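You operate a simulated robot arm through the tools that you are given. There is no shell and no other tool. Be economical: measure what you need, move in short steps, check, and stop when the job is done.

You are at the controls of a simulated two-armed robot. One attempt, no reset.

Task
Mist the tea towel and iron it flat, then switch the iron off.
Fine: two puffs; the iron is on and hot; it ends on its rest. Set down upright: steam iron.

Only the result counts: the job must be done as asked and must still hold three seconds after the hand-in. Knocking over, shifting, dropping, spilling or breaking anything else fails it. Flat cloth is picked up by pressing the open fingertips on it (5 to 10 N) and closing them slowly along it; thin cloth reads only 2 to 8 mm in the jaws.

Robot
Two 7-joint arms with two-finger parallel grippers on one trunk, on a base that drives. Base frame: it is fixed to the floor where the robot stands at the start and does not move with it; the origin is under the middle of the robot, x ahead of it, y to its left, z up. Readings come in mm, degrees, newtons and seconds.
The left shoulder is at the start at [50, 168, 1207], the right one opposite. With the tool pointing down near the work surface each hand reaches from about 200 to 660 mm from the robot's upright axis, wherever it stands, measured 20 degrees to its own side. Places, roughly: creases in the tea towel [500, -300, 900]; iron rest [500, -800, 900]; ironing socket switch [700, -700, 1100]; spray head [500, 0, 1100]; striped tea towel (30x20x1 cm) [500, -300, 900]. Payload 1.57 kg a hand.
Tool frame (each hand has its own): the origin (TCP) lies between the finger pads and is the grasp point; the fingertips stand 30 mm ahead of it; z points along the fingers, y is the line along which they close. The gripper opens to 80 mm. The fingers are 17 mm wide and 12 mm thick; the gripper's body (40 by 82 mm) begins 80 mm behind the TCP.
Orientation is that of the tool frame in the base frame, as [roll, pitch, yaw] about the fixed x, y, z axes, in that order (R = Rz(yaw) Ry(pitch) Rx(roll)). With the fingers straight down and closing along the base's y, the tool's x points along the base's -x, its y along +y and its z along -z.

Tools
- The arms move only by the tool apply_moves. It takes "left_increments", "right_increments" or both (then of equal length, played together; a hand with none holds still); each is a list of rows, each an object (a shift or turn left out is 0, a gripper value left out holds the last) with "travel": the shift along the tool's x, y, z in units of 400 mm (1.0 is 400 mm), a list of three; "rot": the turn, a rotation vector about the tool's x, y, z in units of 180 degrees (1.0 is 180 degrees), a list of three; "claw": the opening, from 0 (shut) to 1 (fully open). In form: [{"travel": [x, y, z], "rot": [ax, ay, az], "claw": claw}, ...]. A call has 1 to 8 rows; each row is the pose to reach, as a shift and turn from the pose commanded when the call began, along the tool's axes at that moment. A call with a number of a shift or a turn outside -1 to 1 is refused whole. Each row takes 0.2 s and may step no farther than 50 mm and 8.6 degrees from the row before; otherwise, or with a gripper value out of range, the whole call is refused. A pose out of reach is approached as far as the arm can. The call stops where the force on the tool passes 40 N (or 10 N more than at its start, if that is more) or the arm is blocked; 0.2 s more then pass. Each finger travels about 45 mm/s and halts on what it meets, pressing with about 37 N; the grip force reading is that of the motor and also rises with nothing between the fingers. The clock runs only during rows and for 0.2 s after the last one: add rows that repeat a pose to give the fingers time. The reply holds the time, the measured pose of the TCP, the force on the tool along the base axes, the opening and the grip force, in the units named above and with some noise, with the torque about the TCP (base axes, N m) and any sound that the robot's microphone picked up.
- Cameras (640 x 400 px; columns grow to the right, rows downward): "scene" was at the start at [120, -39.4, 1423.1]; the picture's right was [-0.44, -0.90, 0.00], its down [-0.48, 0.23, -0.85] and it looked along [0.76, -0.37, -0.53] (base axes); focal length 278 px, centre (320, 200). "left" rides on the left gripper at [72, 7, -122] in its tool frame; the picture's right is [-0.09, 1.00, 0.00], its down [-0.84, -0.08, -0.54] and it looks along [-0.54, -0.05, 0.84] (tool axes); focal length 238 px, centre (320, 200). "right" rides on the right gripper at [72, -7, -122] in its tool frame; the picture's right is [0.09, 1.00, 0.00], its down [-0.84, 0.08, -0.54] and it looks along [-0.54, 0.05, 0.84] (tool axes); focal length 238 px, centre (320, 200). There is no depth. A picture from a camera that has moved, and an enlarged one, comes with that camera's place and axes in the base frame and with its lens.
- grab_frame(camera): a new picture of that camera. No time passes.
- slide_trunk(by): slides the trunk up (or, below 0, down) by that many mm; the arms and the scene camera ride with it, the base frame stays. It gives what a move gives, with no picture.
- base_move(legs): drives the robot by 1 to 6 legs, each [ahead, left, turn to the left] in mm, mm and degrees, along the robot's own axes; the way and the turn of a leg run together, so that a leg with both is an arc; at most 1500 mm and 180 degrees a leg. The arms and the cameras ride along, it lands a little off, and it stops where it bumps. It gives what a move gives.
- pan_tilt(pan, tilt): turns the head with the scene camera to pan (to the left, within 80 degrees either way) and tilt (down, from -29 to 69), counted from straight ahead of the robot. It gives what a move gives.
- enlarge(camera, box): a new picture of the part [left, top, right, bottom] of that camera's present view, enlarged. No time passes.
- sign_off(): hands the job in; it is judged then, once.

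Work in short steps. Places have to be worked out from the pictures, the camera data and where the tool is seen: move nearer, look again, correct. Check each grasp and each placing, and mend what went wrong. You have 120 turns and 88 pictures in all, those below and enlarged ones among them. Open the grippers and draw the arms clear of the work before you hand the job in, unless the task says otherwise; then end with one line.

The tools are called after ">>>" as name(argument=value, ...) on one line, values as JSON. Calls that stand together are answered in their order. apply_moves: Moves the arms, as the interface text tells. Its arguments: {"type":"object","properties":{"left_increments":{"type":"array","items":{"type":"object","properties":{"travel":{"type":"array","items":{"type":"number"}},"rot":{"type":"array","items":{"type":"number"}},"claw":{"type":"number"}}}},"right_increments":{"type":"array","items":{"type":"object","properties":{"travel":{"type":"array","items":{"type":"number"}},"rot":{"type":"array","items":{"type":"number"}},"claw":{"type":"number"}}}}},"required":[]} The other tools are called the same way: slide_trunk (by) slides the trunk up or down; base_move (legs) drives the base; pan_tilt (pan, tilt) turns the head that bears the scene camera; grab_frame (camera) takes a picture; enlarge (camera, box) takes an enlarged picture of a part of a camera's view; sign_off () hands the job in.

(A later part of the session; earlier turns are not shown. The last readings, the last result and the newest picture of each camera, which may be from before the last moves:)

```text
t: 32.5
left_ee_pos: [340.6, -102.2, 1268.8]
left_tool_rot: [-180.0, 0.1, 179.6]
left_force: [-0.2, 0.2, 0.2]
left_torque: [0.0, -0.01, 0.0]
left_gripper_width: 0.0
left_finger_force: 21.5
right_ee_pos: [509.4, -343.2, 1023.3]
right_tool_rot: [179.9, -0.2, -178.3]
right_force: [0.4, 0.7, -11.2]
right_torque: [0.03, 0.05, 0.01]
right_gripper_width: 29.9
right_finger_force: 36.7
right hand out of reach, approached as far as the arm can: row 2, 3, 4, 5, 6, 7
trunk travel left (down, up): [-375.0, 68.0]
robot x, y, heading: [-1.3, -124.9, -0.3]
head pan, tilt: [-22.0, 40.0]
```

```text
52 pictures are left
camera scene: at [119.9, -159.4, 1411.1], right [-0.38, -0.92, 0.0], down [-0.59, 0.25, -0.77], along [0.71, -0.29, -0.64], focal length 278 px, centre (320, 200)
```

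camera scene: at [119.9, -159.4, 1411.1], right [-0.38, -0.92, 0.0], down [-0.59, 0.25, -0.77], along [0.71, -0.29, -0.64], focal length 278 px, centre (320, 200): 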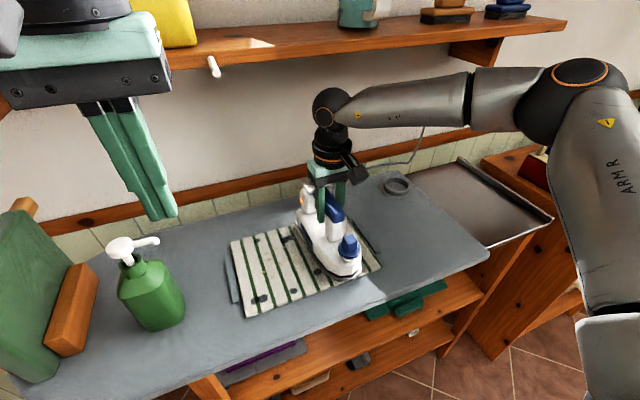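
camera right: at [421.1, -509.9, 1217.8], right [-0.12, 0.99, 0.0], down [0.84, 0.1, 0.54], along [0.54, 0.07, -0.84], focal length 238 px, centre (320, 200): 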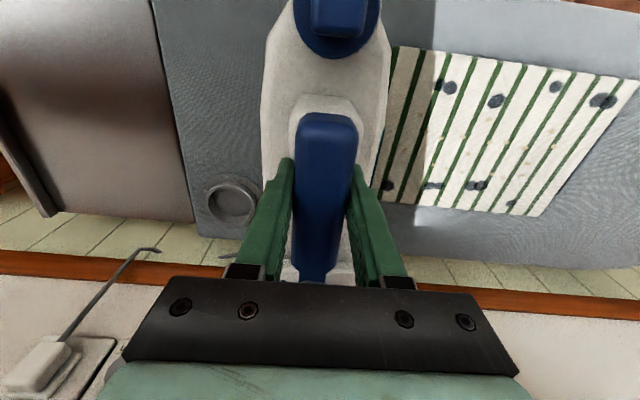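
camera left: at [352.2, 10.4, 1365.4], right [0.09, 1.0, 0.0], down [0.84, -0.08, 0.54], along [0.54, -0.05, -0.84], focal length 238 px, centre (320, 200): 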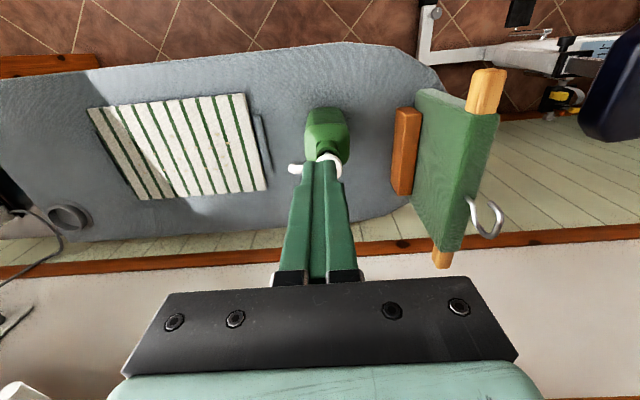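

The hand lost reach sliding left and lifted off. I'll raise the iron and see whether it can get to the middle of the towel in the air.

>>> apply_moves(right_increments=[{"travel": [0, 0, -0.05]}, {"travel": [0, 0, -0.1]}, {"travel": [0, 0.05, -0.1]}, {"travel": [0, 0.1, -0.1]}])

```text
t: 33.5
left_ee_pos: [340.6, -100.7, 1267.2]
left_tool_rot: [-180.0, 0.1, 179.5]
left_force: [0.9, 0.8, 0.6]
left_torque: [-0.01, 0.02, -0.02]
left_gripper_width: 0.2
left_finger_force: 21.2
right_ee_pos: [496.4, -315.7, 1065.2]
right_tool_rot: [179.8, 0.1, -178.4]
right_force: [0.6, 0.4, -11.5]
right_torque: [0.0, 0.09, 0.03]
right_gripper_width: 30.0
right_finger_force: 37.0
right hand out of reach, approached as far as the arm can: row 3, 4
trunk travel left (down, up): [-375.0, 68.0]
robot x, y, heading: [-1.2, -124.8, -0.8]
head pan, tilt: [-22.0, 40.0]
```

The right arm only reaches outward on its own side, so I'll hold the iron at a comfortable offset (x≈515, 245 mm right of the robot) and let the base do the stroke. First set that offset in the air.

>>> apply_moves(right_increments=[{"travel": [0, -0.06, 0]}, {"travel": [-0.02, -0.12, 0]}, {"travel": [-0.03, -0.18, 0]}, {"travel": [-0.03, -0.18, 0]}])

```text
t: 34.5
left_ee_pos: [340.8, -100.8, 1268.7]
left_tool_rot: [180.0, 0.0, 179.4]
left_force: [-0.1, -0.4, 0.3]
left_torque: [-0.03, 0.01, 0.03]
left_gripper_width: 0.0
left_finger_force: 20.6
right_ee_pos: [510.4, -387.2, 1063.3]
right_tool_rot: [179.8, 0.0, -178.4]
right_force: [-0.4, 0.0, -11.2]
right_torque: [0.03, 0.04, -0.02]
right_gripper_width: 30.2
right_finger_force: 36.7
trunk travel left (down, up): [-375.0, 68.0]
robot x, y, heading: [2.4, -127.4, -0.5]
head pan, tilt: [-22.0, 40.0]
```

Good offset. Now lower the iron to light contact here.

>>> apply_moves(right_increments=[{"travel": [-0.02, 0, 0.04]}, {"travel": [-0.02, 0, 0.08]}, {"travel": [-0.02, 0, 0.105]}, {"travel": [-0.02, 0, 0.117]}])

```text
t: 35.5
left_ee_pos: [340.9, -101.9, 1268.6]
left_tool_rot: [180.0, -0.1, 179.5]
left_force: [0.9, 0.0, -0.6]
left_torque: [0.04, -0.01, -0.02]
left_gripper_width: 0.0
left_finger_force: 21.0
right_ee_pos: [517.7, -389.6, 1019.1]
right_tool_rot: [179.9, -0.1, -178.3]
right_force: [0.0, -0.2, -11.5]
right_torque: [-0.01, 0.07, -0.02]
right_gripper_width: 29.6
right_finger_force: 37.6
trunk travel left (down, up): [-375.0, 68.0]
robot x, y, heading: [1.9, -126.0, -0.8]
head pan, tilt: [-22.0, 40.0]
```

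Still free at 1019; lowering a bit more.

>>> apply_moves(right_increments=[{"travel": [0, 0, 0.005]}, {"travel": [0, 0, 0.01]}])

```text
t: 36.1
left_ee_pos: [339.8, -101.4, 1269.9]
left_tool_rot: [-180.0, 0.0, 179.5]
left_force: [-0.2, 0.5, 0.7]
left_torque: [-0.02, 0.02, -0.02]
left_gripper_width: 0.1
left_finger_force: 21.7
right_ee_pos: [517.1, -388.6, 1018.6]
right_tool_rot: [179.9, 0.3, -178.4]
right_force: [0.3, -4.5, 7.6]
right_torque: [-0.27, 1.06, 0.16]
right_gripper_width: 29.8
right_finger_force: 37.2
trunk travel left (down, up): [-375.0, 68.0]
robot x, y, heading: [2.4, -122.6, -0.5]
head pan, tilt: [-22.0, 40.0]
```

Contact with ~19 N pressing. Now the base carries the stroke 200 mm left.

>>> base_move(legs=[[0, 100, 0], [0, 100, 0]])

>>> grab_frame(camera="scene")

>>> grab_frame(camera="right")

```text
t: 38.8
left_ee_pos: [341.6, 95.4, 1269.0]
left_tool_rot: [-179.9, 0.1, 179.4]
left_force: [-0.2, 0.3, 0.3]
left_torque: [0.04, -0.01, -0.01]
left_gripper_width: 0.0
left_finger_force: 21.3
right_ee_pos: [518.6, -190.9, 1017.6]
right_tool_rot: [179.8, 0.3, -178.4]
right_force: [0.0, -2.4, 18.4]
right_torque: [-0.29, -0.57, -0.27]
right_gripper_width: 29.9
right_finger_force: 36.8
trunk travel left (down, up): [-375.0, 68.0]
robot x, y, heading: [0.3, 73.6, -0.7]
head pan, tilt: [-22.0, 40.0]
```

```text
51 pictures are left
camera scene: at [119.3, 38.4, 1411.4], right [-0.38, -0.92, 0.0], down [-0.59, 0.25, -0.77], along [0.71, -0.3, -0.64], focal length 278 px, centre (320, 200)
```

scene: 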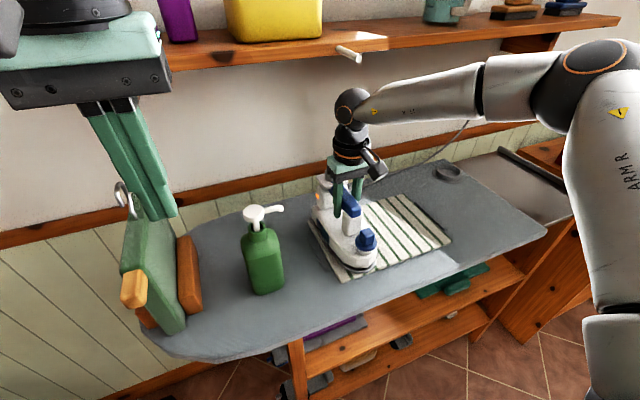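

```text
50 pictures are left
camera right: at [446.1, -197.9, 1139.1], right [-0.12, 0.99, 0.0], down [0.83, 0.1, 0.55], along [0.54, 0.07, -0.84], focal length 238 px, centre (320, 200)
```

right: 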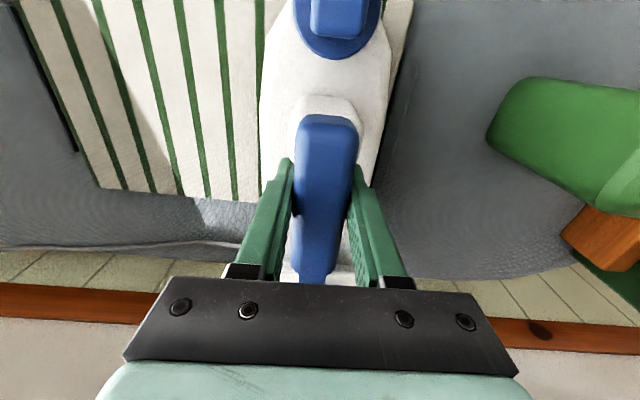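

The stroke cleared all marks on the passed part. Lift the iron and inspect the whole towel.

>>> apply_moves(right_increments=[{"travel": [0, 0, -0.03]}, {"travel": [0, 0, -0.1]}, {"travel": [0, 0, -0.18]}, {"travel": [0.05, -0.08, -0.22]}])

>>> base_move(legs=[[0, -290, 0]])

>>> grab_frame(camera="scene")

```text
t: 39.8
left_ee_pos: [337.1, 94.6, 1271.6]
left_tool_rot: [-179.9, 0.2, 179.4]
left_force: [-0.9, -0.2, 1.0]
left_torque: [-0.01, -0.11, -0.02]
left_gripper_width: 0.0
left_finger_force: 21.4
right_ee_pos: [494.3, -221.3, 1110.0]
right_tool_rot: [179.7, 0.3, -178.3]
right_force: [-2.3, -0.2, -10.1]
right_torque: [-0.02, 0.04, 0.0]
right_gripper_width: 29.9
right_finger_force: 36.9
trunk travel left (down, up): [-375.0, 68.0]
robot x, y, heading: [3.1, 67.0, -0.8]
head pan, tilt: [-22.0, 40.0]
```

```text
t: 42.9
left_ee_pos: [340.9, -195.3, 1268.9]
left_tool_rot: [-180.0, -0.1, 179.7]
left_force: [0.0, -1.2, 0.4]
left_torque: [0.02, 0.02, 0.02]
left_gripper_width: 0.0
left_finger_force: 21.8
right_ee_pos: [497.8, -511.6, 1103.7]
right_tool_rot: [179.7, 0.0, -178.1]
right_force: [-0.1, -0.3, -10.8]
right_torque: [0.03, 0.04, 0.0]
right_gripper_width: 29.7
right_finger_force: 36.6
trunk travel left (down, up): [-375.0, 68.0]
robot x, y, heading: [2.5, -220.5, -0.7]
head pan, tilt: [-22.0, 40.0]
```

```text
49 pictures are left
camera scene: at [119.6, -253.1, 1411.1], right [-0.38, -0.92, 0.0], down [-0.59, 0.25, -0.77], along [0.71, -0.29, -0.64], focal length 278 px, centre (320, 200)
```

scene: 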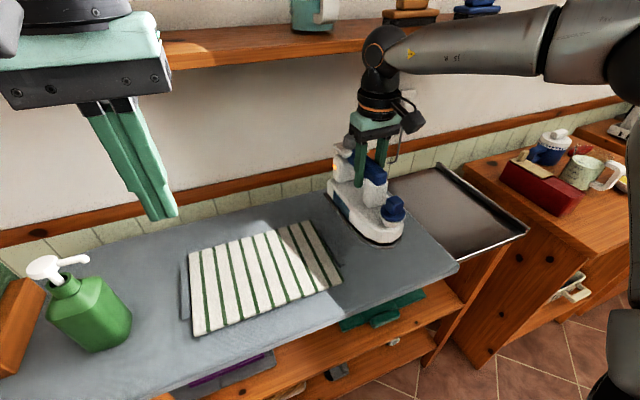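

Zooming on the towel to check no crease marks remain.

>>> enlarge(camera="scene", box=[170, 205, 350, 345])

```text
2.86 times, centred on (260, 275) of scene
camera zoom: at [119.6, -253.1, 1411.1], right [-0.38, -0.92, 0.0], down [-0.59, 0.25, -0.77], along [0.71, -0.29, -0.64], focal length 795 px, centre (491, -14)
```

zoom: 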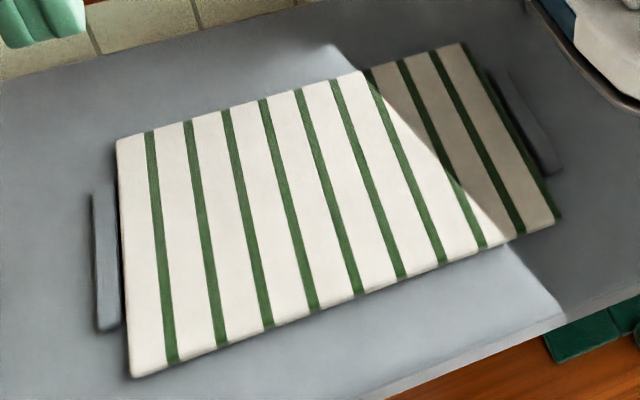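

Perfectly clean and undisturbed. Now drive 265 mm right to return the iron to its rest.

>>> base_move(legs=[[0, -265, 0]])

>>> grab_frame(camera="scene")

```text
t: 45.8
left_ee_pos: [337.8, -458.7, 1269.5]
left_tool_rot: [-180.0, -0.1, 179.8]
left_force: [0.6, -0.5, 0.2]
left_torque: [0.01, -0.01, -0.01]
left_gripper_width: 0.0
left_finger_force: 21.5
right_ee_pos: [497.0, -775.7, 1103.3]
right_tool_rot: [179.6, 0.0, -177.9]
right_force: [0.2, -1.0, -11.1]
right_torque: [-0.01, 0.05, 0.0]
right_gripper_width: 29.8
right_finger_force: 37.2
trunk travel left (down, up): [-375.0, 68.0]
robot x, y, heading: [-3.6, -484.9, -0.1]
head pan, tilt: [-22.0, 40.0]
```

```text
47 pictures are left
camera scene: at [118.2, -518.5, 1411.1], right [-0.38, -0.93, 0.0], down [-0.6, 0.24, -0.77], along [0.71, -0.29, -0.64], focal length 278 px, centre (320, 200)
```

scene: 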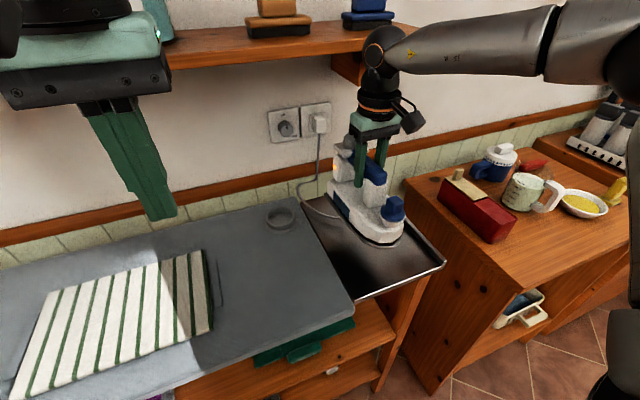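

Move over the original spot (≈[543, -803]) and lower to just above the rest.

>>> apply_moves(right_increments=[{"travel": [-0.06, -0.036, 0]}, {"travel": [-0.1125, -0.072, 0.03]}, {"travel": [-0.1125, -0.072, 0.1]}, {"travel": [-0.1125, -0.072, 0.16]}, {"travel": [-0.1125, -0.072, 0.2]}, {"travel": [-0.1125, -0.072, 0.225]}])

>>> enlarge(camera="scene", box=[270, 120, 450, 280])

```text
t: 47.2
left_ee_pos: [338.1, -459.0, 1269.8]
left_tool_rot: [-179.9, -0.1, 179.7]
left_force: [-0.1, 0.8, 0.0]
left_torque: [-0.01, 0.0, 0.01]
left_gripper_width: 0.1
left_finger_force: 21.6
right_ee_pos: [544.6, -801.6, 1012.0]
right_tool_rot: [179.8, 0.0, -177.8]
right_force: [-0.1, 0.4, -11.7]
right_torque: [-0.01, 0.06, 0.01]
right_gripper_width: 29.9
right_finger_force: 37.2
trunk travel left (down, up): [-375.0, 68.0]
robot x, y, heading: [-2.1, -485.6, -0.5]
head pan, tilt: [-22.0, 40.0]
```

```text
2.50 times, centred on (360, 200) of scene
camera zoom: at [117.7, -518.1, 1411.1], right [-0.38, -0.93, 0.0], down [-0.6, 0.24, -0.77], along [0.71, -0.29, -0.64], focal length 695 px, centre (220, 200)
```

zoom: 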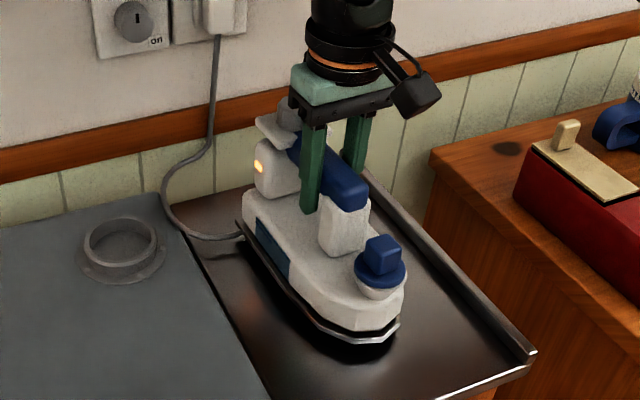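

Just above the rest; lowering in small steps until the weight comes off.

>>> apply_moves(right_increments=[{"travel": [0, 0, 0.015]}, {"travel": [0, 0, 0.028]}, {"travel": [0, 0, 0.038]}, {"travel": [0, 0, 0.043]}])

```text
t: 48.2
left_ee_pos: [337.2, -458.4, 1269.3]
left_tool_rot: [-179.9, 0.0, 179.7]
left_force: [0.5, 0.3, 0.0]
left_torque: [-0.02, -0.02, 0.0]
left_gripper_width: 0.1
left_finger_force: 21.1
right_ee_pos: [544.6, -802.5, 997.9]
right_tool_rot: [179.8, 0.3, -178.1]
right_force: [-3.0, -0.7, -1.2]
right_torque: [-0.55, -0.58, -0.21]
right_gripper_width: 30.3
right_finger_force: 36.8
trunk travel left (down, up): [-375.0, 68.0]
robot x, y, heading: [-2.6, -486.0, -0.4]
head pan, tilt: [-22.0, 40.0]
```

The weight is on the rest at z≈998. Open slowly and rise clear.

>>> apply_moves(right_increments=[{"travel": [0, 0, 0.004], "claw": 0.45}, {"travel": [0, 0, 0.004], "claw": 0.6}, {"travel": [0, 0, 0.004], "claw": 0.8}, {"travel": [0, 0, 0.0], "claw": 1}, {"travel": [0, 0, 0], "claw": 1}, {"travel": [0, 0, -0.06], "claw": 1}, {"travel": [0, 0, -0.16], "claw": 1}, {"travel": [0, 0, -0.26], "claw": 1}])

>>> grab_frame(camera="scene")

>>> enlarge(camera="scene", box=[256, 90, 352, 160])

```text
t: 50.2
left_ee_pos: [335.5, -461.2, 1269.1]
left_tool_rot: [180.0, 0.1, 179.7]
left_force: [-0.2, -0.5, 0.1]
left_torque: [0.02, 0.01, 0.01]
left_gripper_width: 0.1
left_finger_force: 21.0
right_ee_pos: [525.1, -804.7, 1072.2]
right_tool_rot: [-179.6, -4.1, -177.5]
right_force: [0.2, -0.4, 0.8]
right_torque: [-0.01, -0.02, 0.03]
right_gripper_width: 80.0
right_finger_force: 0.0
trunk travel left (down, up): [-375.0, 68.0]
robot x, y, heading: [-4.8, -484.8, -0.4]
head pan, tilt: [-22.0, 40.0]
stopped in row 8 (right hand): the arm was blocked; the commanded pose is now the measured one
```

```text
45 pictures are left
camera scene: at [114.7, -519.0, 1412.4], right [-0.38, -0.92, 0.0], down [-0.59, 0.25, -0.77], along [0.71, -0.29, -0.64], focal length 278 px, centre (320, 200)
```

scene: 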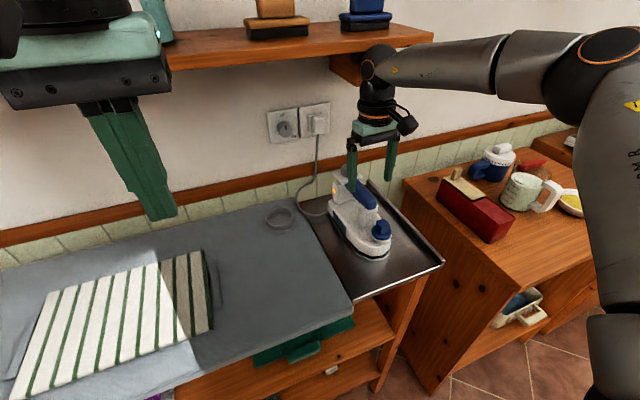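

```text
5.71 times, centred on (304, 125) of scene
camera zoom: at [114.7, -519.0, 1412.4], right [-0.38, -0.92, 0.0], down [-0.59, 0.25, -0.77], along [0.71, -0.29, -0.64], focal length 1589 px, centre (411, 629)
```

zoom: 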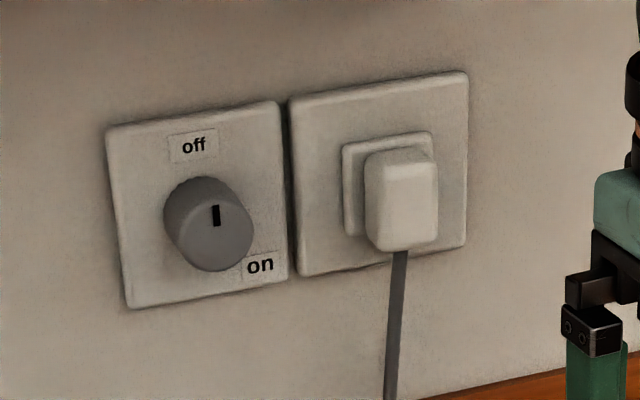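

The iron is back on its rest; the wrist lightly touched the shelf region while rising, so I'll draw back toward the robot first, then view the knob closely.

>>> apply_moves(right_increments=[{"travel": [0.08, 0, 0]}, {"travel": [0.2, 0.0, -0.03]}, {"travel": [0.3, 0.02, -0.07]}, {"travel": [0.36, 0.06, -0.11]}, {"travel": [0.36, 0.1, -0.15]}])

>>> grab_frame(camera="scene")

>>> enlarge(camera="scene", box=[300, 150, 420, 270])

```text
t: 51.4
left_ee_pos: [336.6, -457.6, 1269.1]
left_tool_rot: [-179.9, 0.0, 179.7]
left_force: [0.5, 0.7, 0.2]
left_torque: [-0.03, -0.02, 0.0]
left_gripper_width: 0.1
left_finger_force: 21.8
right_ee_pos: [386.8, -767.9, 1142.6]
right_tool_rot: [-179.4, -3.6, -177.3]
right_force: [-0.2, 0.4, 0.5]
right_torque: [-0.03, -0.02, -0.02]
right_gripper_width: 79.8
right_finger_force: 0.1
trunk travel left (down, up): [-375.0, 68.0]
robot x, y, heading: [-0.3, -485.5, -0.1]
head pan, tilt: [-22.0, 40.0]
```

```text
43 pictures are left
camera scene: at [116.1, -517.0, 1411.2], right [-0.38, -0.92, 0.0], down [-0.59, 0.24, -0.77], along [0.71, -0.29, -0.64], focal length 278 px, centre (320, 200)
```

scene: 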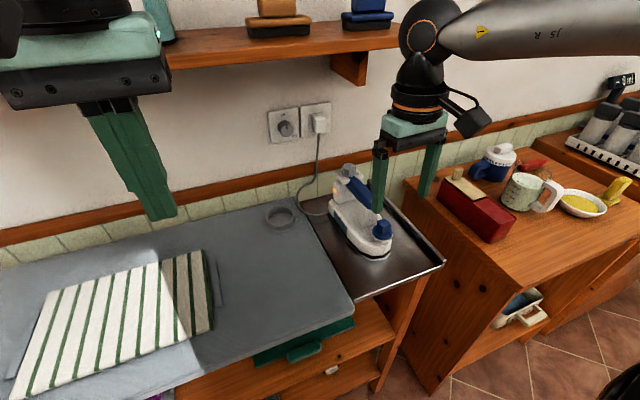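

```text
3.33 times, centred on (360, 210) of scene
camera zoom: at [116.1, -517.0, 1411.2], right [-0.38, -0.92, 0.0], down [-0.59, 0.24, -0.77], along [0.71, -0.29, -0.64], focal length 927 px, centre (187, 167)
```

zoom: 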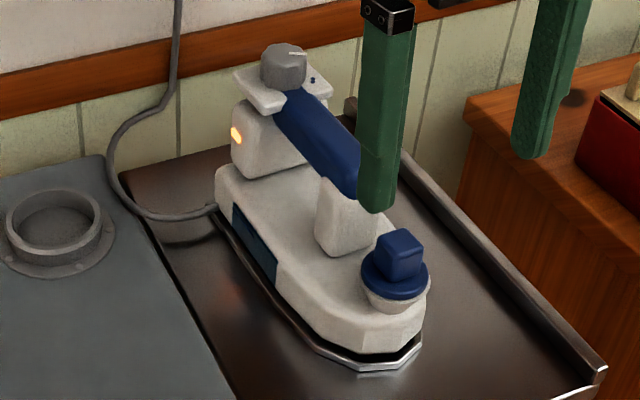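

The iron stands properly, LED lit. Now I tilt the right hand to point forward at the knob (≈[750, -688, 1098]).

>>> apply_moves(right_increments=[{"rot": [0, -0.047, 0], "travel": [0, 0.02, 0]}, {"rot": [0, -0.094, 0], "travel": [0, 0.05, 0]}, {"rot": [0, -0.141, 0], "travel": [0, 0.08, 0]}, {"rot": [0, -0.188, 0], "travel": [0, 0.11, 0]}, {"rot": [0, -0.235, 0], "travel": [0, 0.14, 0]}, {"rot": [0, -0.282, 0], "travel": [0, 0.17, 0]}, {"rot": [0, -0.329, 0], "travel": [0, 0.19, 0]}, {"rot": [0, -0.376, 0], "travel": [0, 0.2, 0]}])

```text
t: 53.2
left_ee_pos: [336.8, -458.8, 1268.0]
left_tool_rot: [179.9, 0.1, 179.7]
left_force: [0.4, -0.7, 1.1]
left_torque: [-0.01, 0.01, -0.01]
left_gripper_width: 0.2
left_finger_force: 21.5
right_ee_pos: [446.6, -678.5, 1160.3]
right_tool_rot: [-179.3, 64.0, -176.7]
right_force: [0.3, -0.2, -0.1]
right_torque: [0.01, 0.02, 0.0]
right_gripper_width: 80.0
right_finger_force: 0.1
right hand out of reach, approached as far as the arm can: row 6, 7, 8
trunk travel left (down, up): [-375.0, 68.0]
robot x, y, heading: [-2.0, -486.3, -0.1]
head pan, tilt: [-22.0, 40.0]
```

It drifted forward since the hand was too near the body; finish the tilt while moving ahead 80 mm and down 40.

>>> apply_moves(right_increments=[{"travel": [0, 0, 0.07], "rot": [0, -0.036, 0]}, {"travel": [0, 0, 0.13], "rot": [0, -0.072, 0]}, {"travel": [0, 0, 0.19], "rot": [0, -0.108, 0]}, {"travel": [0, 0, 0.22], "rot": [0, -0.144, 0]}])

>>> grab_frame(camera="right")

>>> grab_frame(camera="scene")

```text
t: 54.2
left_ee_pos: [336.3, -460.9, 1269.3]
left_tool_rot: [179.9, 0.1, 179.7]
left_force: [-0.1, -0.6, 0.7]
left_torque: [0.03, 0.01, -0.02]
left_gripper_width: 0.0
left_finger_force: 21.0
right_ee_pos: [510.7, -657.8, 1195.3]
right_tool_rot: [-179.1, 82.7, -177.5]
right_force: [0.0, -0.7, 0.6]
right_torque: [0.03, 0.02, 0.01]
right_gripper_width: 79.8
right_finger_force: 0.0
right hand out of reach, approached as far as the arm can: row 2, 3, 4
trunk travel left (down, up): [-375.0, 68.0]
robot x, y, heading: [-2.5, -488.4, -0.5]
head pan, tilt: [-22.0, 40.0]
```

```text
41 pictures are left
camera right: at [381.0, -668.1, 1139.9], right [-0.04, 0.99, -0.09], down [-0.43, 0.07, 0.9], along [0.9, 0.08, 0.43], focal length 238 px, centre (320, 200)
```

right: 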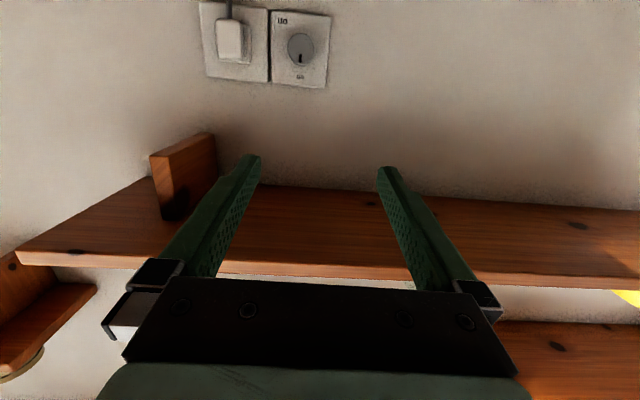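

```text
40 pictures are left
camera scene: at [115.8, -520.3, 1411.1], right [-0.38, -0.92, 0.0], down [-0.59, 0.25, -0.77], along [0.71, -0.29, -0.64], focal length 278 px, centre (320, 200)
```

scene: 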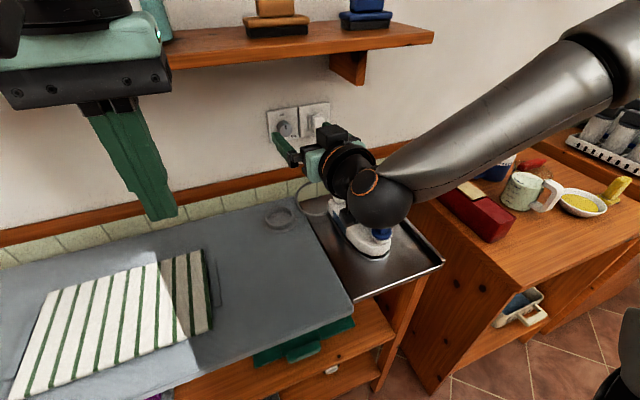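

The camera sees the knob upside-down from below; zoom in.

>>> enlarge(camera="right", box=[190, 0, 340, 95])

```text
4.21 times, centred on (265, 48) of right
camera zoom: at [381.0, -668.1, 1139.9], right [-0.04, 0.99, -0.09], down [-0.43, 0.07, 0.9], along [0.9, 0.08, 0.43], focal length 1004 px, centre (552, 842)
```

zoom: 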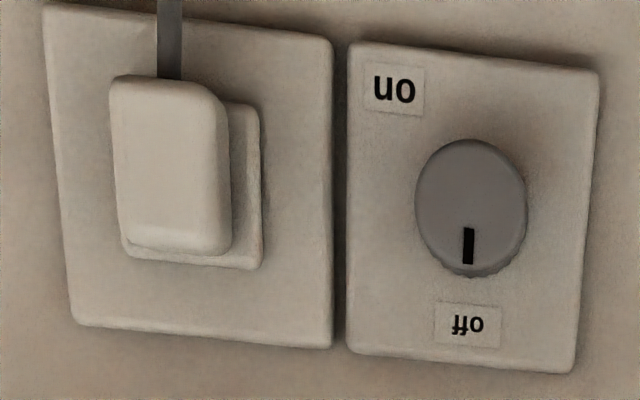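

The socket knob's mark already points at "off", yet the iron's LED is lit. I'll look closely at the dial on the iron itself.

>>> enlarge(camera="scene", box=[318, 180, 382, 230])

>>> enlarge(camera="right", box=[265, 5, 335, 55])

```text
8.00 times, centred on (350, 205) of scene
camera zoom: at [115.8, -520.3, 1411.1], right [-0.38, -0.92, 0.0], down [-0.59, 0.25, -0.77], along [0.71, -0.29, -0.64], focal length 2225 px, centre (80, 160)
```

zoom: 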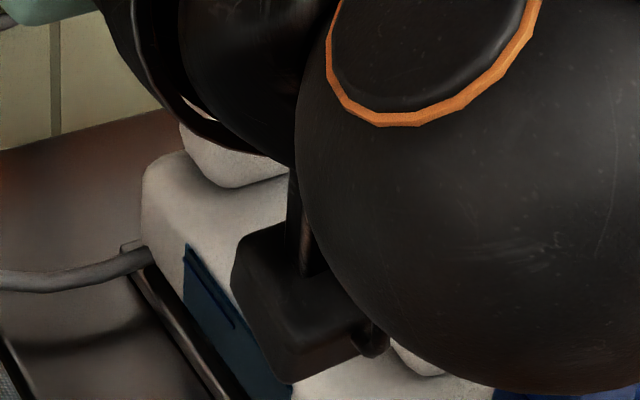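

```text
8.00 times, centred on (300, 30) of right
camera zoom: at [381.0, -668.1, 1139.9], right [-0.04, 0.99, -0.09], down [-0.43, 0.07, 0.9], along [0.9, 0.08, 0.43], focal length 1907 px, centre (480, 1560)
```

zoom: 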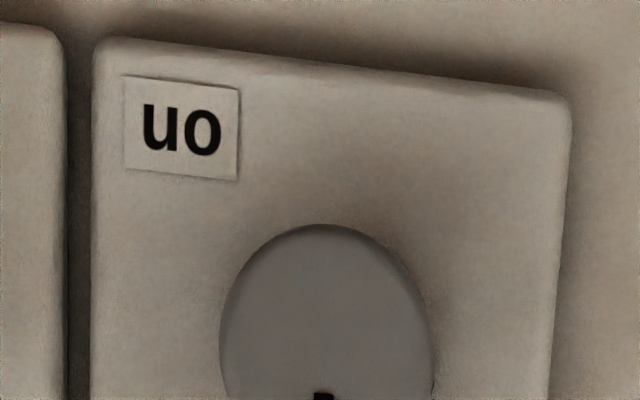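

The wrist hides it. I'll tilt the hand back down and draw it away so the scene camera can see the iron's dial.

>>> apply_moves(right_increments=[{"rot": [0, 0.045, 0], "travel": [0.0, -0.03, -0.04]}, {"rot": [0, 0.09, 0], "travel": [0.0, -0.06, -0.08]}, {"rot": [0, 0.135, 0], "travel": [0.0, -0.1, -0.12]}, {"rot": [0, 0.18, 0], "travel": [0, -0.14, -0.16]}, {"rot": [0, 0.225, 0], "travel": [0, -0.18, -0.2]}, {"rot": [0, 0.27, 0], "travel": [0, -0.22, -0.24]}, {"rot": [0, 0.315, 0], "travel": [0, -0.26, -0.28]}, {"rot": [0, 0.36, 0], "travel": [0, -0.3, -0.3]}])

>>> grab_frame(camera="scene")

```text
t: 56.0
left_ee_pos: [336.1, -459.3, 1268.4]
left_tool_rot: [180.0, 0.1, 179.6]
left_force: [0.1, -0.5, 0.8]
left_torque: [0.02, 0.03, 0.02]
left_gripper_width: 0.0
left_finger_force: 21.4
right_ee_pos: [398.8, -776.2, 1210.2]
right_tool_rot: [-179.7, 17.7, -178.1]
right_force: [-0.3, 0.1, -0.2]
right_torque: [0.01, 0.0, -0.02]
right_gripper_width: 80.2
right_finger_force: 0.1
trunk travel left (down, up): [-375.0, 68.0]
robot x, y, heading: [-2.0, -486.2, -0.2]
head pan, tilt: [-22.0, 40.0]
```

```text
36 pictures are left
camera scene: at [116.4, -517.7, 1411.1], right [-0.38, -0.92, 0.0], down [-0.59, 0.24, -0.77], along [0.71, -0.29, -0.64], focal length 278 px, centre (320, 200)
```

scene: 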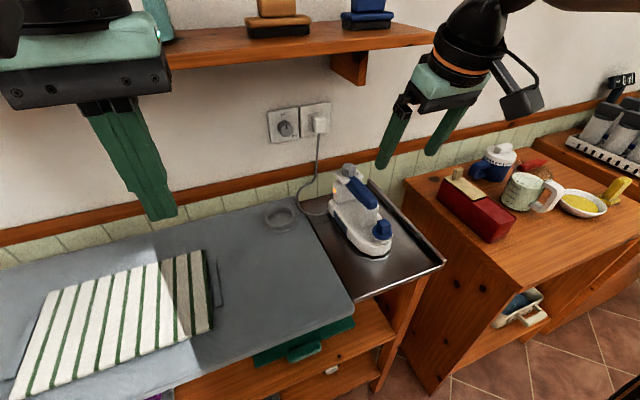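

>>> enlarge(camera="scene", box=[324, 155, 372, 190])

>>> enlarge(camera="right", box=[280, 100, 400, 280])

```text
11.43 times, centred on (348, 172) of scene
camera zoom: at [116.4, -517.7, 1411.1], right [-0.38, -0.92, 0.0], down [-0.59, 0.24, -0.77], along [0.71, -0.29, -0.64], focal length 3178 px, centre (0, 514)
```

zoom: 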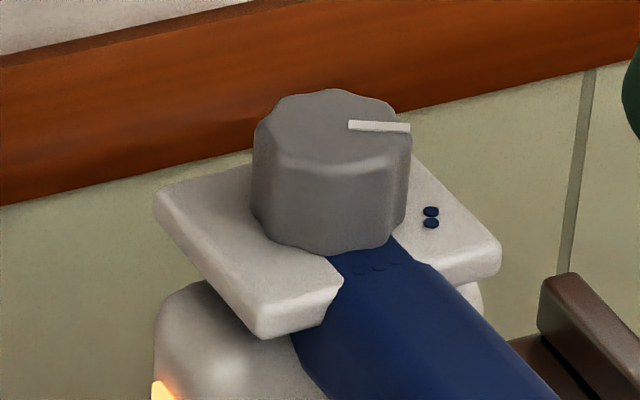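

```text
2.22 times, centred on (340, 190) of right
camera zoom: at [291.3, -785.8, 1304.9], right [-0.12, 0.99, -0.03], down [0.63, 0.1, 0.77], along [0.77, 0.07, -0.64], focal length 530 px, centre (276, 222)
```

zoom: 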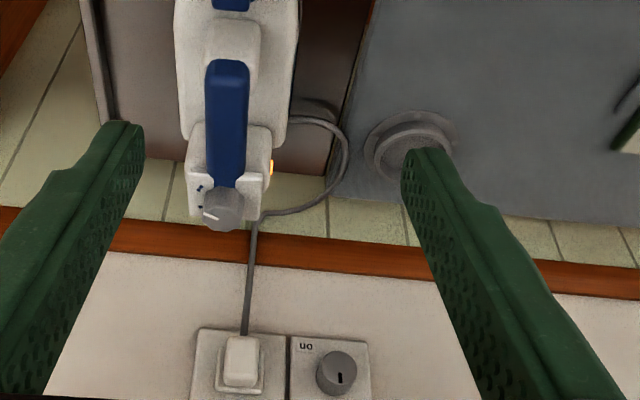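

The iron's own dial is a one/two-dot thermostat, so the socket knob is the switch. I'll bring the hand forward and level at ≈[560, -690, 1160], further out than before.

>>> apply_moves(right_increments=[{"rot": [0, -0.045, 0], "travel": [-0.05, 0.03, 0.03]}, {"rot": [0, -0.09, 0], "travel": [-0.1, 0.06, 0.06]}, {"rot": [0, -0.135, 0], "travel": [-0.15, 0.09, 0.09]}, {"rot": [0, -0.18, 0], "travel": [-0.2, 0.12, 0.12]}, {"rot": [0, -0.225, 0], "travel": [-0.25, 0.15, 0.15]}, {"rot": [0, -0.27, 0], "travel": [-0.3, 0.18, 0.18]}, {"rot": [0, -0.315, 0], "travel": [-0.345, 0.2, 0.21]}, {"rot": [0, -0.36, 0], "travel": [-0.345, 0.2, 0.24]}])

```text
t: 57.8
left_ee_pos: [337.0, -459.1, 1268.2]
left_tool_rot: [-179.9, 0.0, 179.7]
left_force: [0.1, 0.5, -0.2]
left_torque: [-0.02, 0.01, 0.02]
left_gripper_width: 0.1
left_finger_force: 21.6
right_ee_pos: [555.7, -691.0, 1185.4]
right_tool_rot: [-177.8, 79.1, -176.3]
right_force: [0.2, 0.5, 1.3]
right_torque: [-0.02, 0.03, 0.01]
right_gripper_width: 80.1
right_finger_force: 0.1
right hand out of reach, approached as far as the arm can: row 8
trunk travel left (down, up): [-375.0, 68.0]
robot x, y, heading: [-2.7, -483.4, -0.5]
head pan, tilt: [-22.0, 40.0]
```

A wrist limit keeps the level hand near z≈1190+. I'll level it at z≈1200 and then lower the trunk to reach knob height.

>>> apply_moves(right_increments=[{"rot": [0, -0.02, 0], "travel": [-0.03, 0, 0.05]}, {"rot": [0, -0.04, 0], "travel": [-0.06, 0, 0.1]}, {"rot": [0, -0.06, 0], "travel": [-0.06, 0, 0.115]}])

```text
t: 58.6
left_ee_pos: [336.5, -459.8, 1268.9]
left_tool_rot: [-179.9, 0.1, 179.7]
left_force: [-0.1, 0.1, -0.2]
left_torque: [0.01, -0.02, -0.03]
left_gripper_width: 0.1
left_finger_force: 21.3
right_ee_pos: [599.4, -685.3, 1236.2]
right_tool_rot: [-177.2, 84.6, -175.3]
right_force: [-0.3, 0.2, -0.3]
right_torque: [0.01, -0.02, -0.03]
right_gripper_width: 80.1
right_finger_force: 0.0
right hand out of reach, approached as far as the arm can: row 1, 2, 3
trunk travel left (down, up): [-375.0, 68.0]
robot x, y, heading: [-3.6, -482.6, -0.5]
head pan, tilt: [-22.0, 40.0]
```

At x≈600 the hand is nearly level (5° down). Lower the trunk 125 mm so the fingers come to knob height, then look.

>>> slide_trunk(by=-125)

>>> grab_frame(camera="right")

>>> grab_frame(camera="scene")

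```text
t: 60.2
left_ee_pos: [336.3, -457.7, 1143.9]
left_tool_rot: [179.9, 0.0, 179.6]
left_force: [0.8, 0.1, -0.2]
left_torque: [0.01, 0.0, 0.01]
left_gripper_width: 0.3
left_finger_force: 21.0
right_ee_pos: [598.0, -684.1, 1111.2]
right_tool_rot: [-176.9, 84.7, -175.2]
right_force: [-0.4, -1.3, 0.8]
right_torque: [0.02, 0.03, 0.0]
right_gripper_width: 80.0
right_finger_force: 0.0
trunk travel left (down, up): [-250.0, 193.0]
robot x, y, heading: [0.9, -484.9, -0.5]
head pan, tilt: [-22.0, 40.0]
```

```text
33 pictures are left
camera right: at [469.3, -694.0, 1052.2], right [-0.04, 0.99, -0.1], down [-0.47, 0.07, 0.88], along [0.88, 0.08, 0.46], focal length 238 px, centre (320, 200)
```

right: 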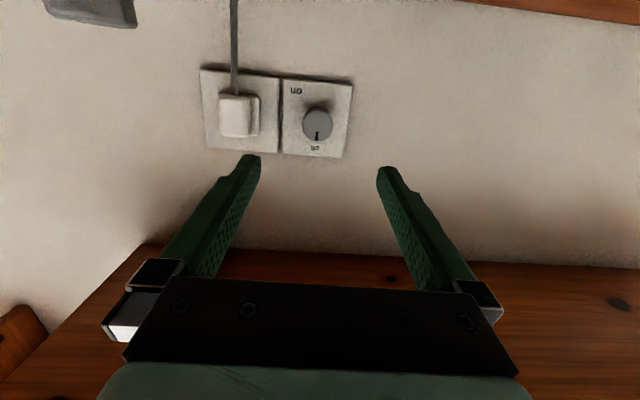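

```text
32 pictures are left
camera scene: at [115.8, -517.5, 1286.3], right [-0.38, -0.92, 0.0], down [-0.59, 0.24, -0.77], along [0.71, -0.29, -0.64], focal length 278 px, centre (320, 200)
```

scene: 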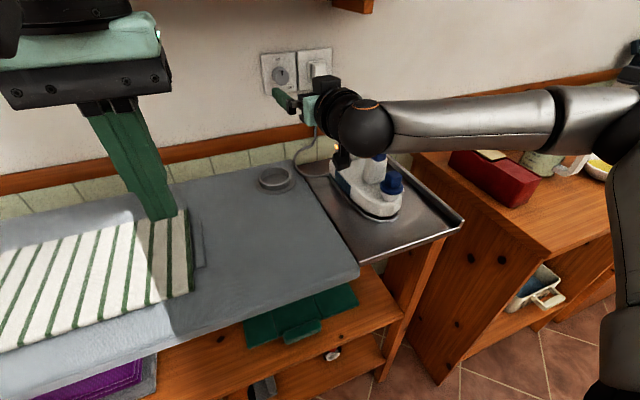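

Knob ≈[748, -683, 1103], plug edge ≈ y -748. I'll narrow the fingers to 60 mm and advance to TCP x≈690, then look.

>>> apply_moves(right_increments=[{"travel": [-0.01, -0.005, 0.05], "claw": 0.75}, {"travel": [-0.01, -0.005, 0.11], "claw": 0.75}, {"travel": [-0.01, -0.005, 0.17], "claw": 0.75}, {"travel": [-0.01, -0.005, 0.22], "claw": 0.75}])

>>> grab_frame(camera="right")

>>> enlarge(camera="scene", box=[240, 30, 400, 130])

```text
t: 61.2
left_ee_pos: [336.6, -458.8, 1144.0]
left_tool_rot: [-180.0, 0.0, 179.7]
left_force: [0.0, -0.5, -0.5]
left_torque: [0.0, -0.02, 0.0]
left_gripper_width: 0.1
left_finger_force: 21.5
right_ee_pos: [686.4, -681.2, 1108.9]
right_tool_rot: [-177.2, 84.7, -175.3]
right_force: [0.2, -0.6, 0.1]
right_torque: [0.01, 0.0, -0.01]
right_gripper_width: 60.3
right_finger_force: 0.0
trunk travel left (down, up): [-250.0, 193.0]
robot x, y, heading: [0.4, -485.7, -0.6]
head pan, tilt: [-22.0, 40.0]
```

```text
31 pictures are left
camera right: at [558.0, -691.7, 1049.1], right [-0.04, 0.99, -0.1], down [-0.46, 0.07, 0.88], along [0.88, 0.08, 0.46], focal length 238 px, centre (320, 200)
```

right: 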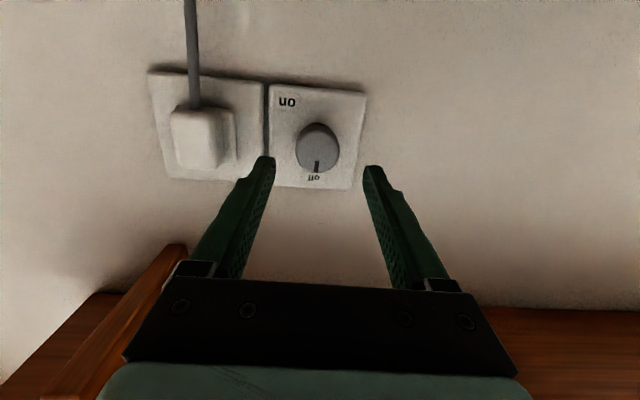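

```text
4.00 times, centred on (320, 80) of scene
camera zoom: at [116.2, -517.6, 1286.2], right [-0.38, -0.92, 0.0], down [-0.59, 0.24, -0.77], along [0.71, -0.29, -0.64], focal length 1112 px, centre (320, 680)
```

zoom: 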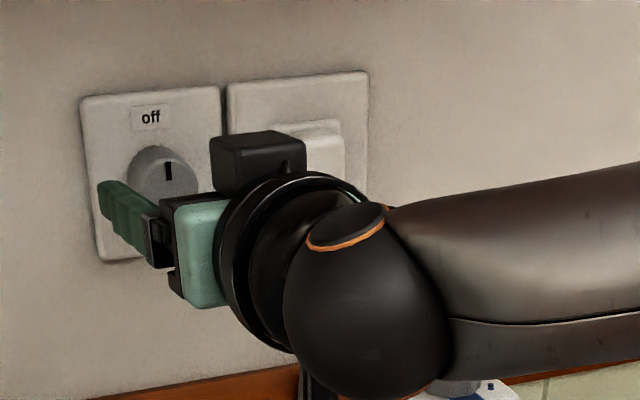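

Aligned with the knob in y (-681) and z (~1104). Advance 35 mm more in small steps.

>>> apply_moves(right_increments=[{"travel": [0, 0, 0.03]}, {"travel": [0, 0, 0.055]}, {"travel": [0, 0, 0.075]}, {"travel": [0, 0, 0.088]}])

>>> grab_frame(camera="right")

```text
t: 62.2
left_ee_pos: [336.9, -459.0, 1143.4]
left_tool_rot: [179.9, -0.1, 179.6]
left_force: [-0.3, 1.3, 0.2]
left_torque: [0.02, 0.01, 0.02]
left_gripper_width: 0.0
left_finger_force: 21.3
right_ee_pos: [715.2, -688.1, 1106.7]
right_tool_rot: [-177.0, 84.7, -175.2]
right_force: [-0.6, 0.4, -0.5]
right_torque: [-0.01, -0.04, 0.02]
right_gripper_width: 60.0
right_finger_force: 0.0
right hand out of reach, approached as far as the arm can: row 3, 4
trunk travel left (down, up): [-250.0, 193.0]
robot x, y, heading: [-5.1, -482.6, -0.3]
head pan, tilt: [-22.0, 40.0]
```

```text
29 pictures are left
camera right: at [586.9, -697.4, 1046.1], right [-0.04, 0.99, -0.1], down [-0.46, 0.07, 0.88], along [0.88, 0.08, 0.46], focal length 238 px, centre (320, 200)
```

right: 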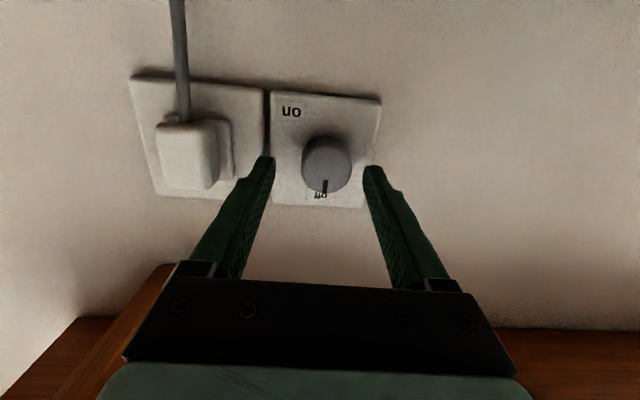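

The arm is at its limit with the tips ~5 mm short and 6 mm too far right. Drive the base 30 mm ahead and 6 mm left.

>>> base_move(legs=[[30, 6, 0]])

>>> grab_frame(camera="right")

```text
t: 63.0
left_ee_pos: [353.4, -455.5, 1143.9]
left_tool_rot: [-179.9, 0.1, 179.7]
left_force: [0.2, 0.5, 0.2]
left_torque: [-0.05, -0.01, 0.04]
left_gripper_width: 0.1
left_finger_force: 21.5
right_ee_pos: [727.2, -684.2, 1108.7]
right_tool_rot: [-177.8, 84.8, -176.4]
right_force: [-18.1, -0.5, 2.0]
right_torque: [-0.11, -0.14, -0.73]
right_gripper_width: 60.2
right_finger_force: 0.1
trunk travel left (down, up): [-250.0, 193.0]
robot x, y, heading: [15.6, -483.6, -0.4]
head pan, tilt: [-22.0, 40.0]
stopped in leg 1: the force on the tool passed its limit at 107 N (the readings are from after the stop); the commanded pose is now the measured one
```

```text
28 pictures are left
camera right: at [599.8, -694.2, 1048.0], right [-0.03, 0.99, -0.1], down [-0.47, 0.07, 0.88], along [0.88, 0.07, 0.46], focal length 238 px, centre (320, 200)
```

right: 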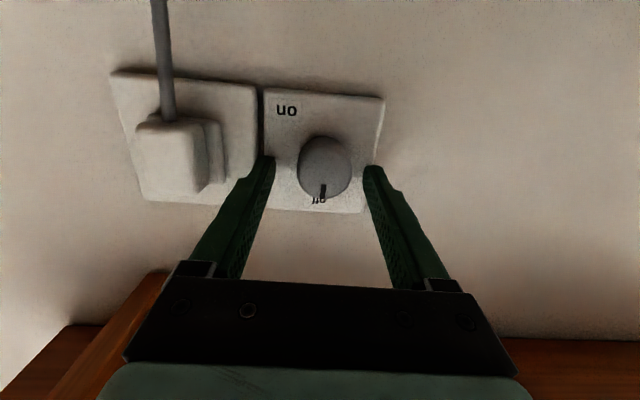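

The tips reached the wall plate (x≈757), so they straddle the knob. Back off 4 mm and close on it.

>>> apply_moves(right_increments=[{"travel": [0, 0.005, -0.012], "claw": 0.75}, {"travel": [0, 0.005, -0.012], "claw": 0.5}, {"travel": [0, 0.005, -0.012], "claw": 0.3}, {"travel": [0, 0.005, -0.012], "claw": 0.2}, {"travel": [0, 0.005, -0.012], "claw": 0.2}])

>>> grab_frame(camera="right")

```text
t: 64.2
left_ee_pos: [356.2, -455.7, 1141.9]
left_tool_rot: [-180.0, -0.1, 179.8]
left_force: [-0.1, 0.2, -0.5]
left_torque: [-0.03, -0.02, 0.0]
left_gripper_width: 0.0
left_finger_force: 20.2
right_ee_pos: [727.3, -682.8, 1105.3]
right_tool_rot: [-178.0, 84.7, -176.7]
right_force: [0.1, -2.5, -1.2]
right_torque: [-0.02, 0.0, -0.44]
right_gripper_width: 33.8
right_finger_force: 34.6
trunk travel left (down, up): [-250.0, 193.0]
robot x, y, heading: [14.3, -477.9, -0.6]
head pan, tilt: [-22.0, 40.0]
```

```text
27 pictures are left
camera right: at [598.1, -692.5, 1046.2], right [-0.03, 0.99, -0.09], down [-0.46, 0.07, 0.88], along [0.89, 0.07, 0.46], focal length 238 px, centre (320, 200)
```

right: 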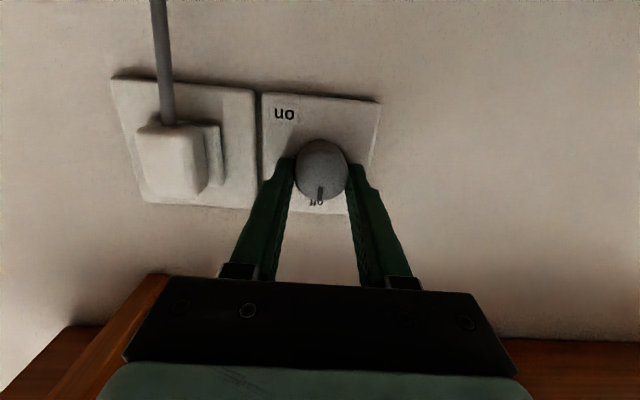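

The knob is held (33.8 mm). I'll turn it 24° clockwise as a test and watch the torque.

>>> apply_moves(right_increments=[{"rot": [0, 0, 0.045]}, {"rot": [0, 0, 0.09]}, {"rot": [0, 0, 0.135]}])

>>> grab_frame(camera="right")

>>> enlarge(camera="scene", box=[240, 30, 420, 220])

```text
t: 65.0
left_ee_pos: [355.5, -456.5, 1143.3]
left_tool_rot: [-180.0, -0.1, 179.7]
left_force: [-0.3, 0.4, -0.2]
left_torque: [-0.02, -0.01, 0.0]
left_gripper_width: 0.0
left_finger_force: 20.7
right_ee_pos: [726.2, -684.0, 1104.8]
right_tool_rot: [103.1, 65.2, 103.2]
right_force: [-0.4, -7.9, 0.4]
right_torque: [-0.38, 0.06, 0.27]
right_gripper_width: 33.3
right_finger_force: 41.0
trunk travel left (down, up): [-250.0, 193.0]
robot x, y, heading: [15.0, -484.0, -0.5]
head pan, tilt: [-22.0, 40.0]
```

```text
26 pictures are left
camera right: at [597.3, -663.3, 1049.4], right [0.01, 0.95, 0.32], down [-0.46, -0.28, 0.84], along [0.89, -0.16, 0.43], focal length 238 px, centre (320, 200)
```

right: 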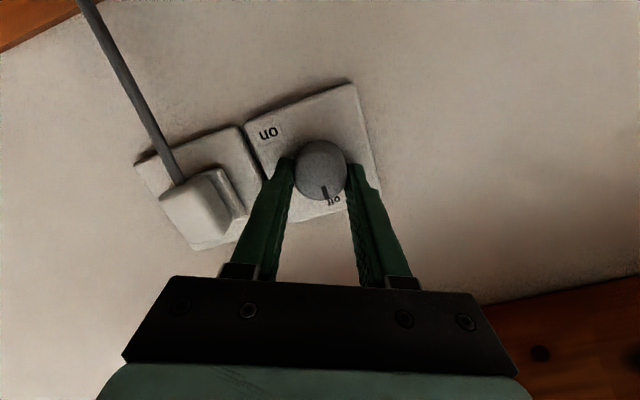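

```text
2.11 times, centred on (330, 125) of scene
camera zoom: at [134.6, -515.3, 1286.2], right [-0.38, -0.92, 0.0], down [-0.59, 0.25, -0.77], along [0.71, -0.29, -0.64], focal length 586 px, centre (299, 358)
```

zoom: 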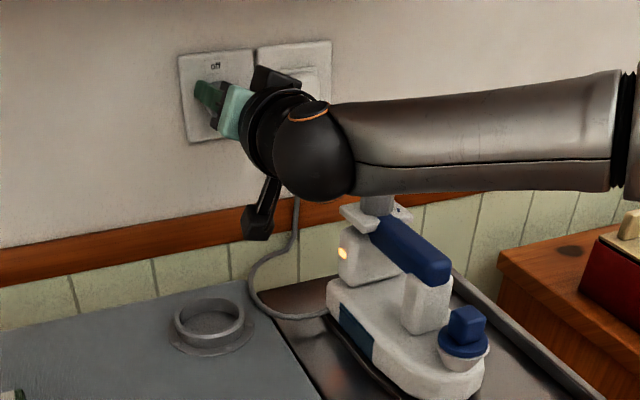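

The knob followed only about half (torque -0.38 N·m), LED still lit. Turn further to see whether it gives or is at a stop.

>>> apply_moves(right_increments=[{"rot": [0, 0, 0.045], "claw": 0}, {"rot": [0, 0, 0.09]}, {"rot": [0, 0, 0.135]}, {"rot": [0, 0, 0.135]}])

>>> grab_frame(camera="right")

```text
t: 66.0
left_ee_pos: [356.0, -457.0, 1143.5]
left_tool_rot: [180.0, 0.0, 179.7]
left_force: [0.2, 0.3, 0.0]
left_torque: [-0.01, -0.01, 0.0]
left_gripper_width: 0.2
left_finger_force: 21.3
right_ee_pos: [727.9, -685.2, 1103.6]
right_tool_rot: [97.5, 41.3, 96.1]
right_force: [-8.1, -12.5, -8.2]
right_torque: [-0.81, -0.41, 0.58]
right_gripper_width: 33.9
right_finger_force: 41.5
trunk travel left (down, up): [-250.0, 193.0]
robot x, y, heading: [18.3, -480.3, -0.4]
head pan, tilt: [-22.0, 40.0]
```

```text
24 pictures are left
camera right: at [598.1, -637.8, 1063.9], right [0.05, 0.73, 0.68], down [-0.47, -0.59, 0.66], along [0.88, -0.35, 0.31], focal length 238 px, centre (320, 200)
```

right: 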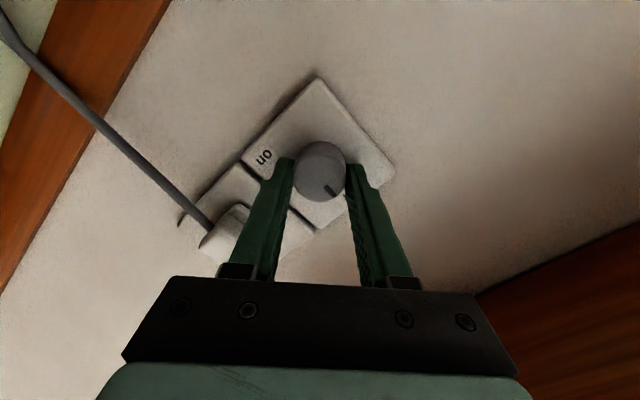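

>>> enlarge(camera="right", box=[240, 120, 400, 240])

>>> enlarge(camera="scene", box=[280, 30, 400, 150])

```text
3.33 times, centred on (320, 180) of right
camera zoom: at [598.1, -637.8, 1063.9], right [0.05, 0.73, 0.68], down [-0.47, -0.59, 0.66], along [0.88, -0.35, 0.31], focal length 794 px, centre (320, 267)
```

zoom: 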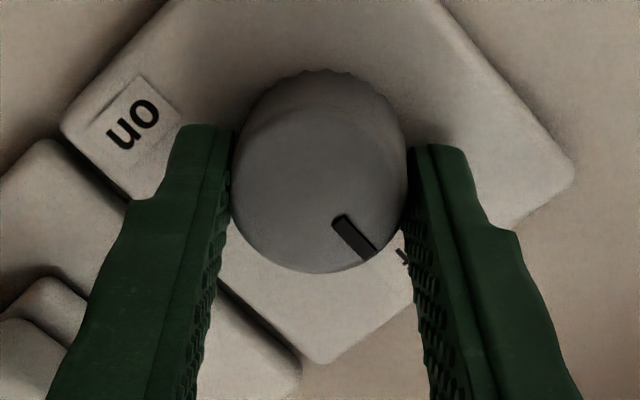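

```text
3.33 times, centred on (340, 90) of scene
camera zoom: at [134.5, -516.2, 1286.1], right [-0.38, -0.92, 0.0], down [-0.59, 0.25, -0.77], along [0.71, -0.29, -0.64], focal length 927 px, centre (253, 567)
```

zoom: 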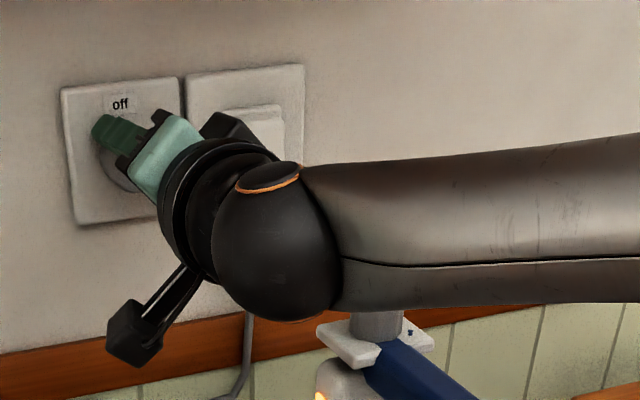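

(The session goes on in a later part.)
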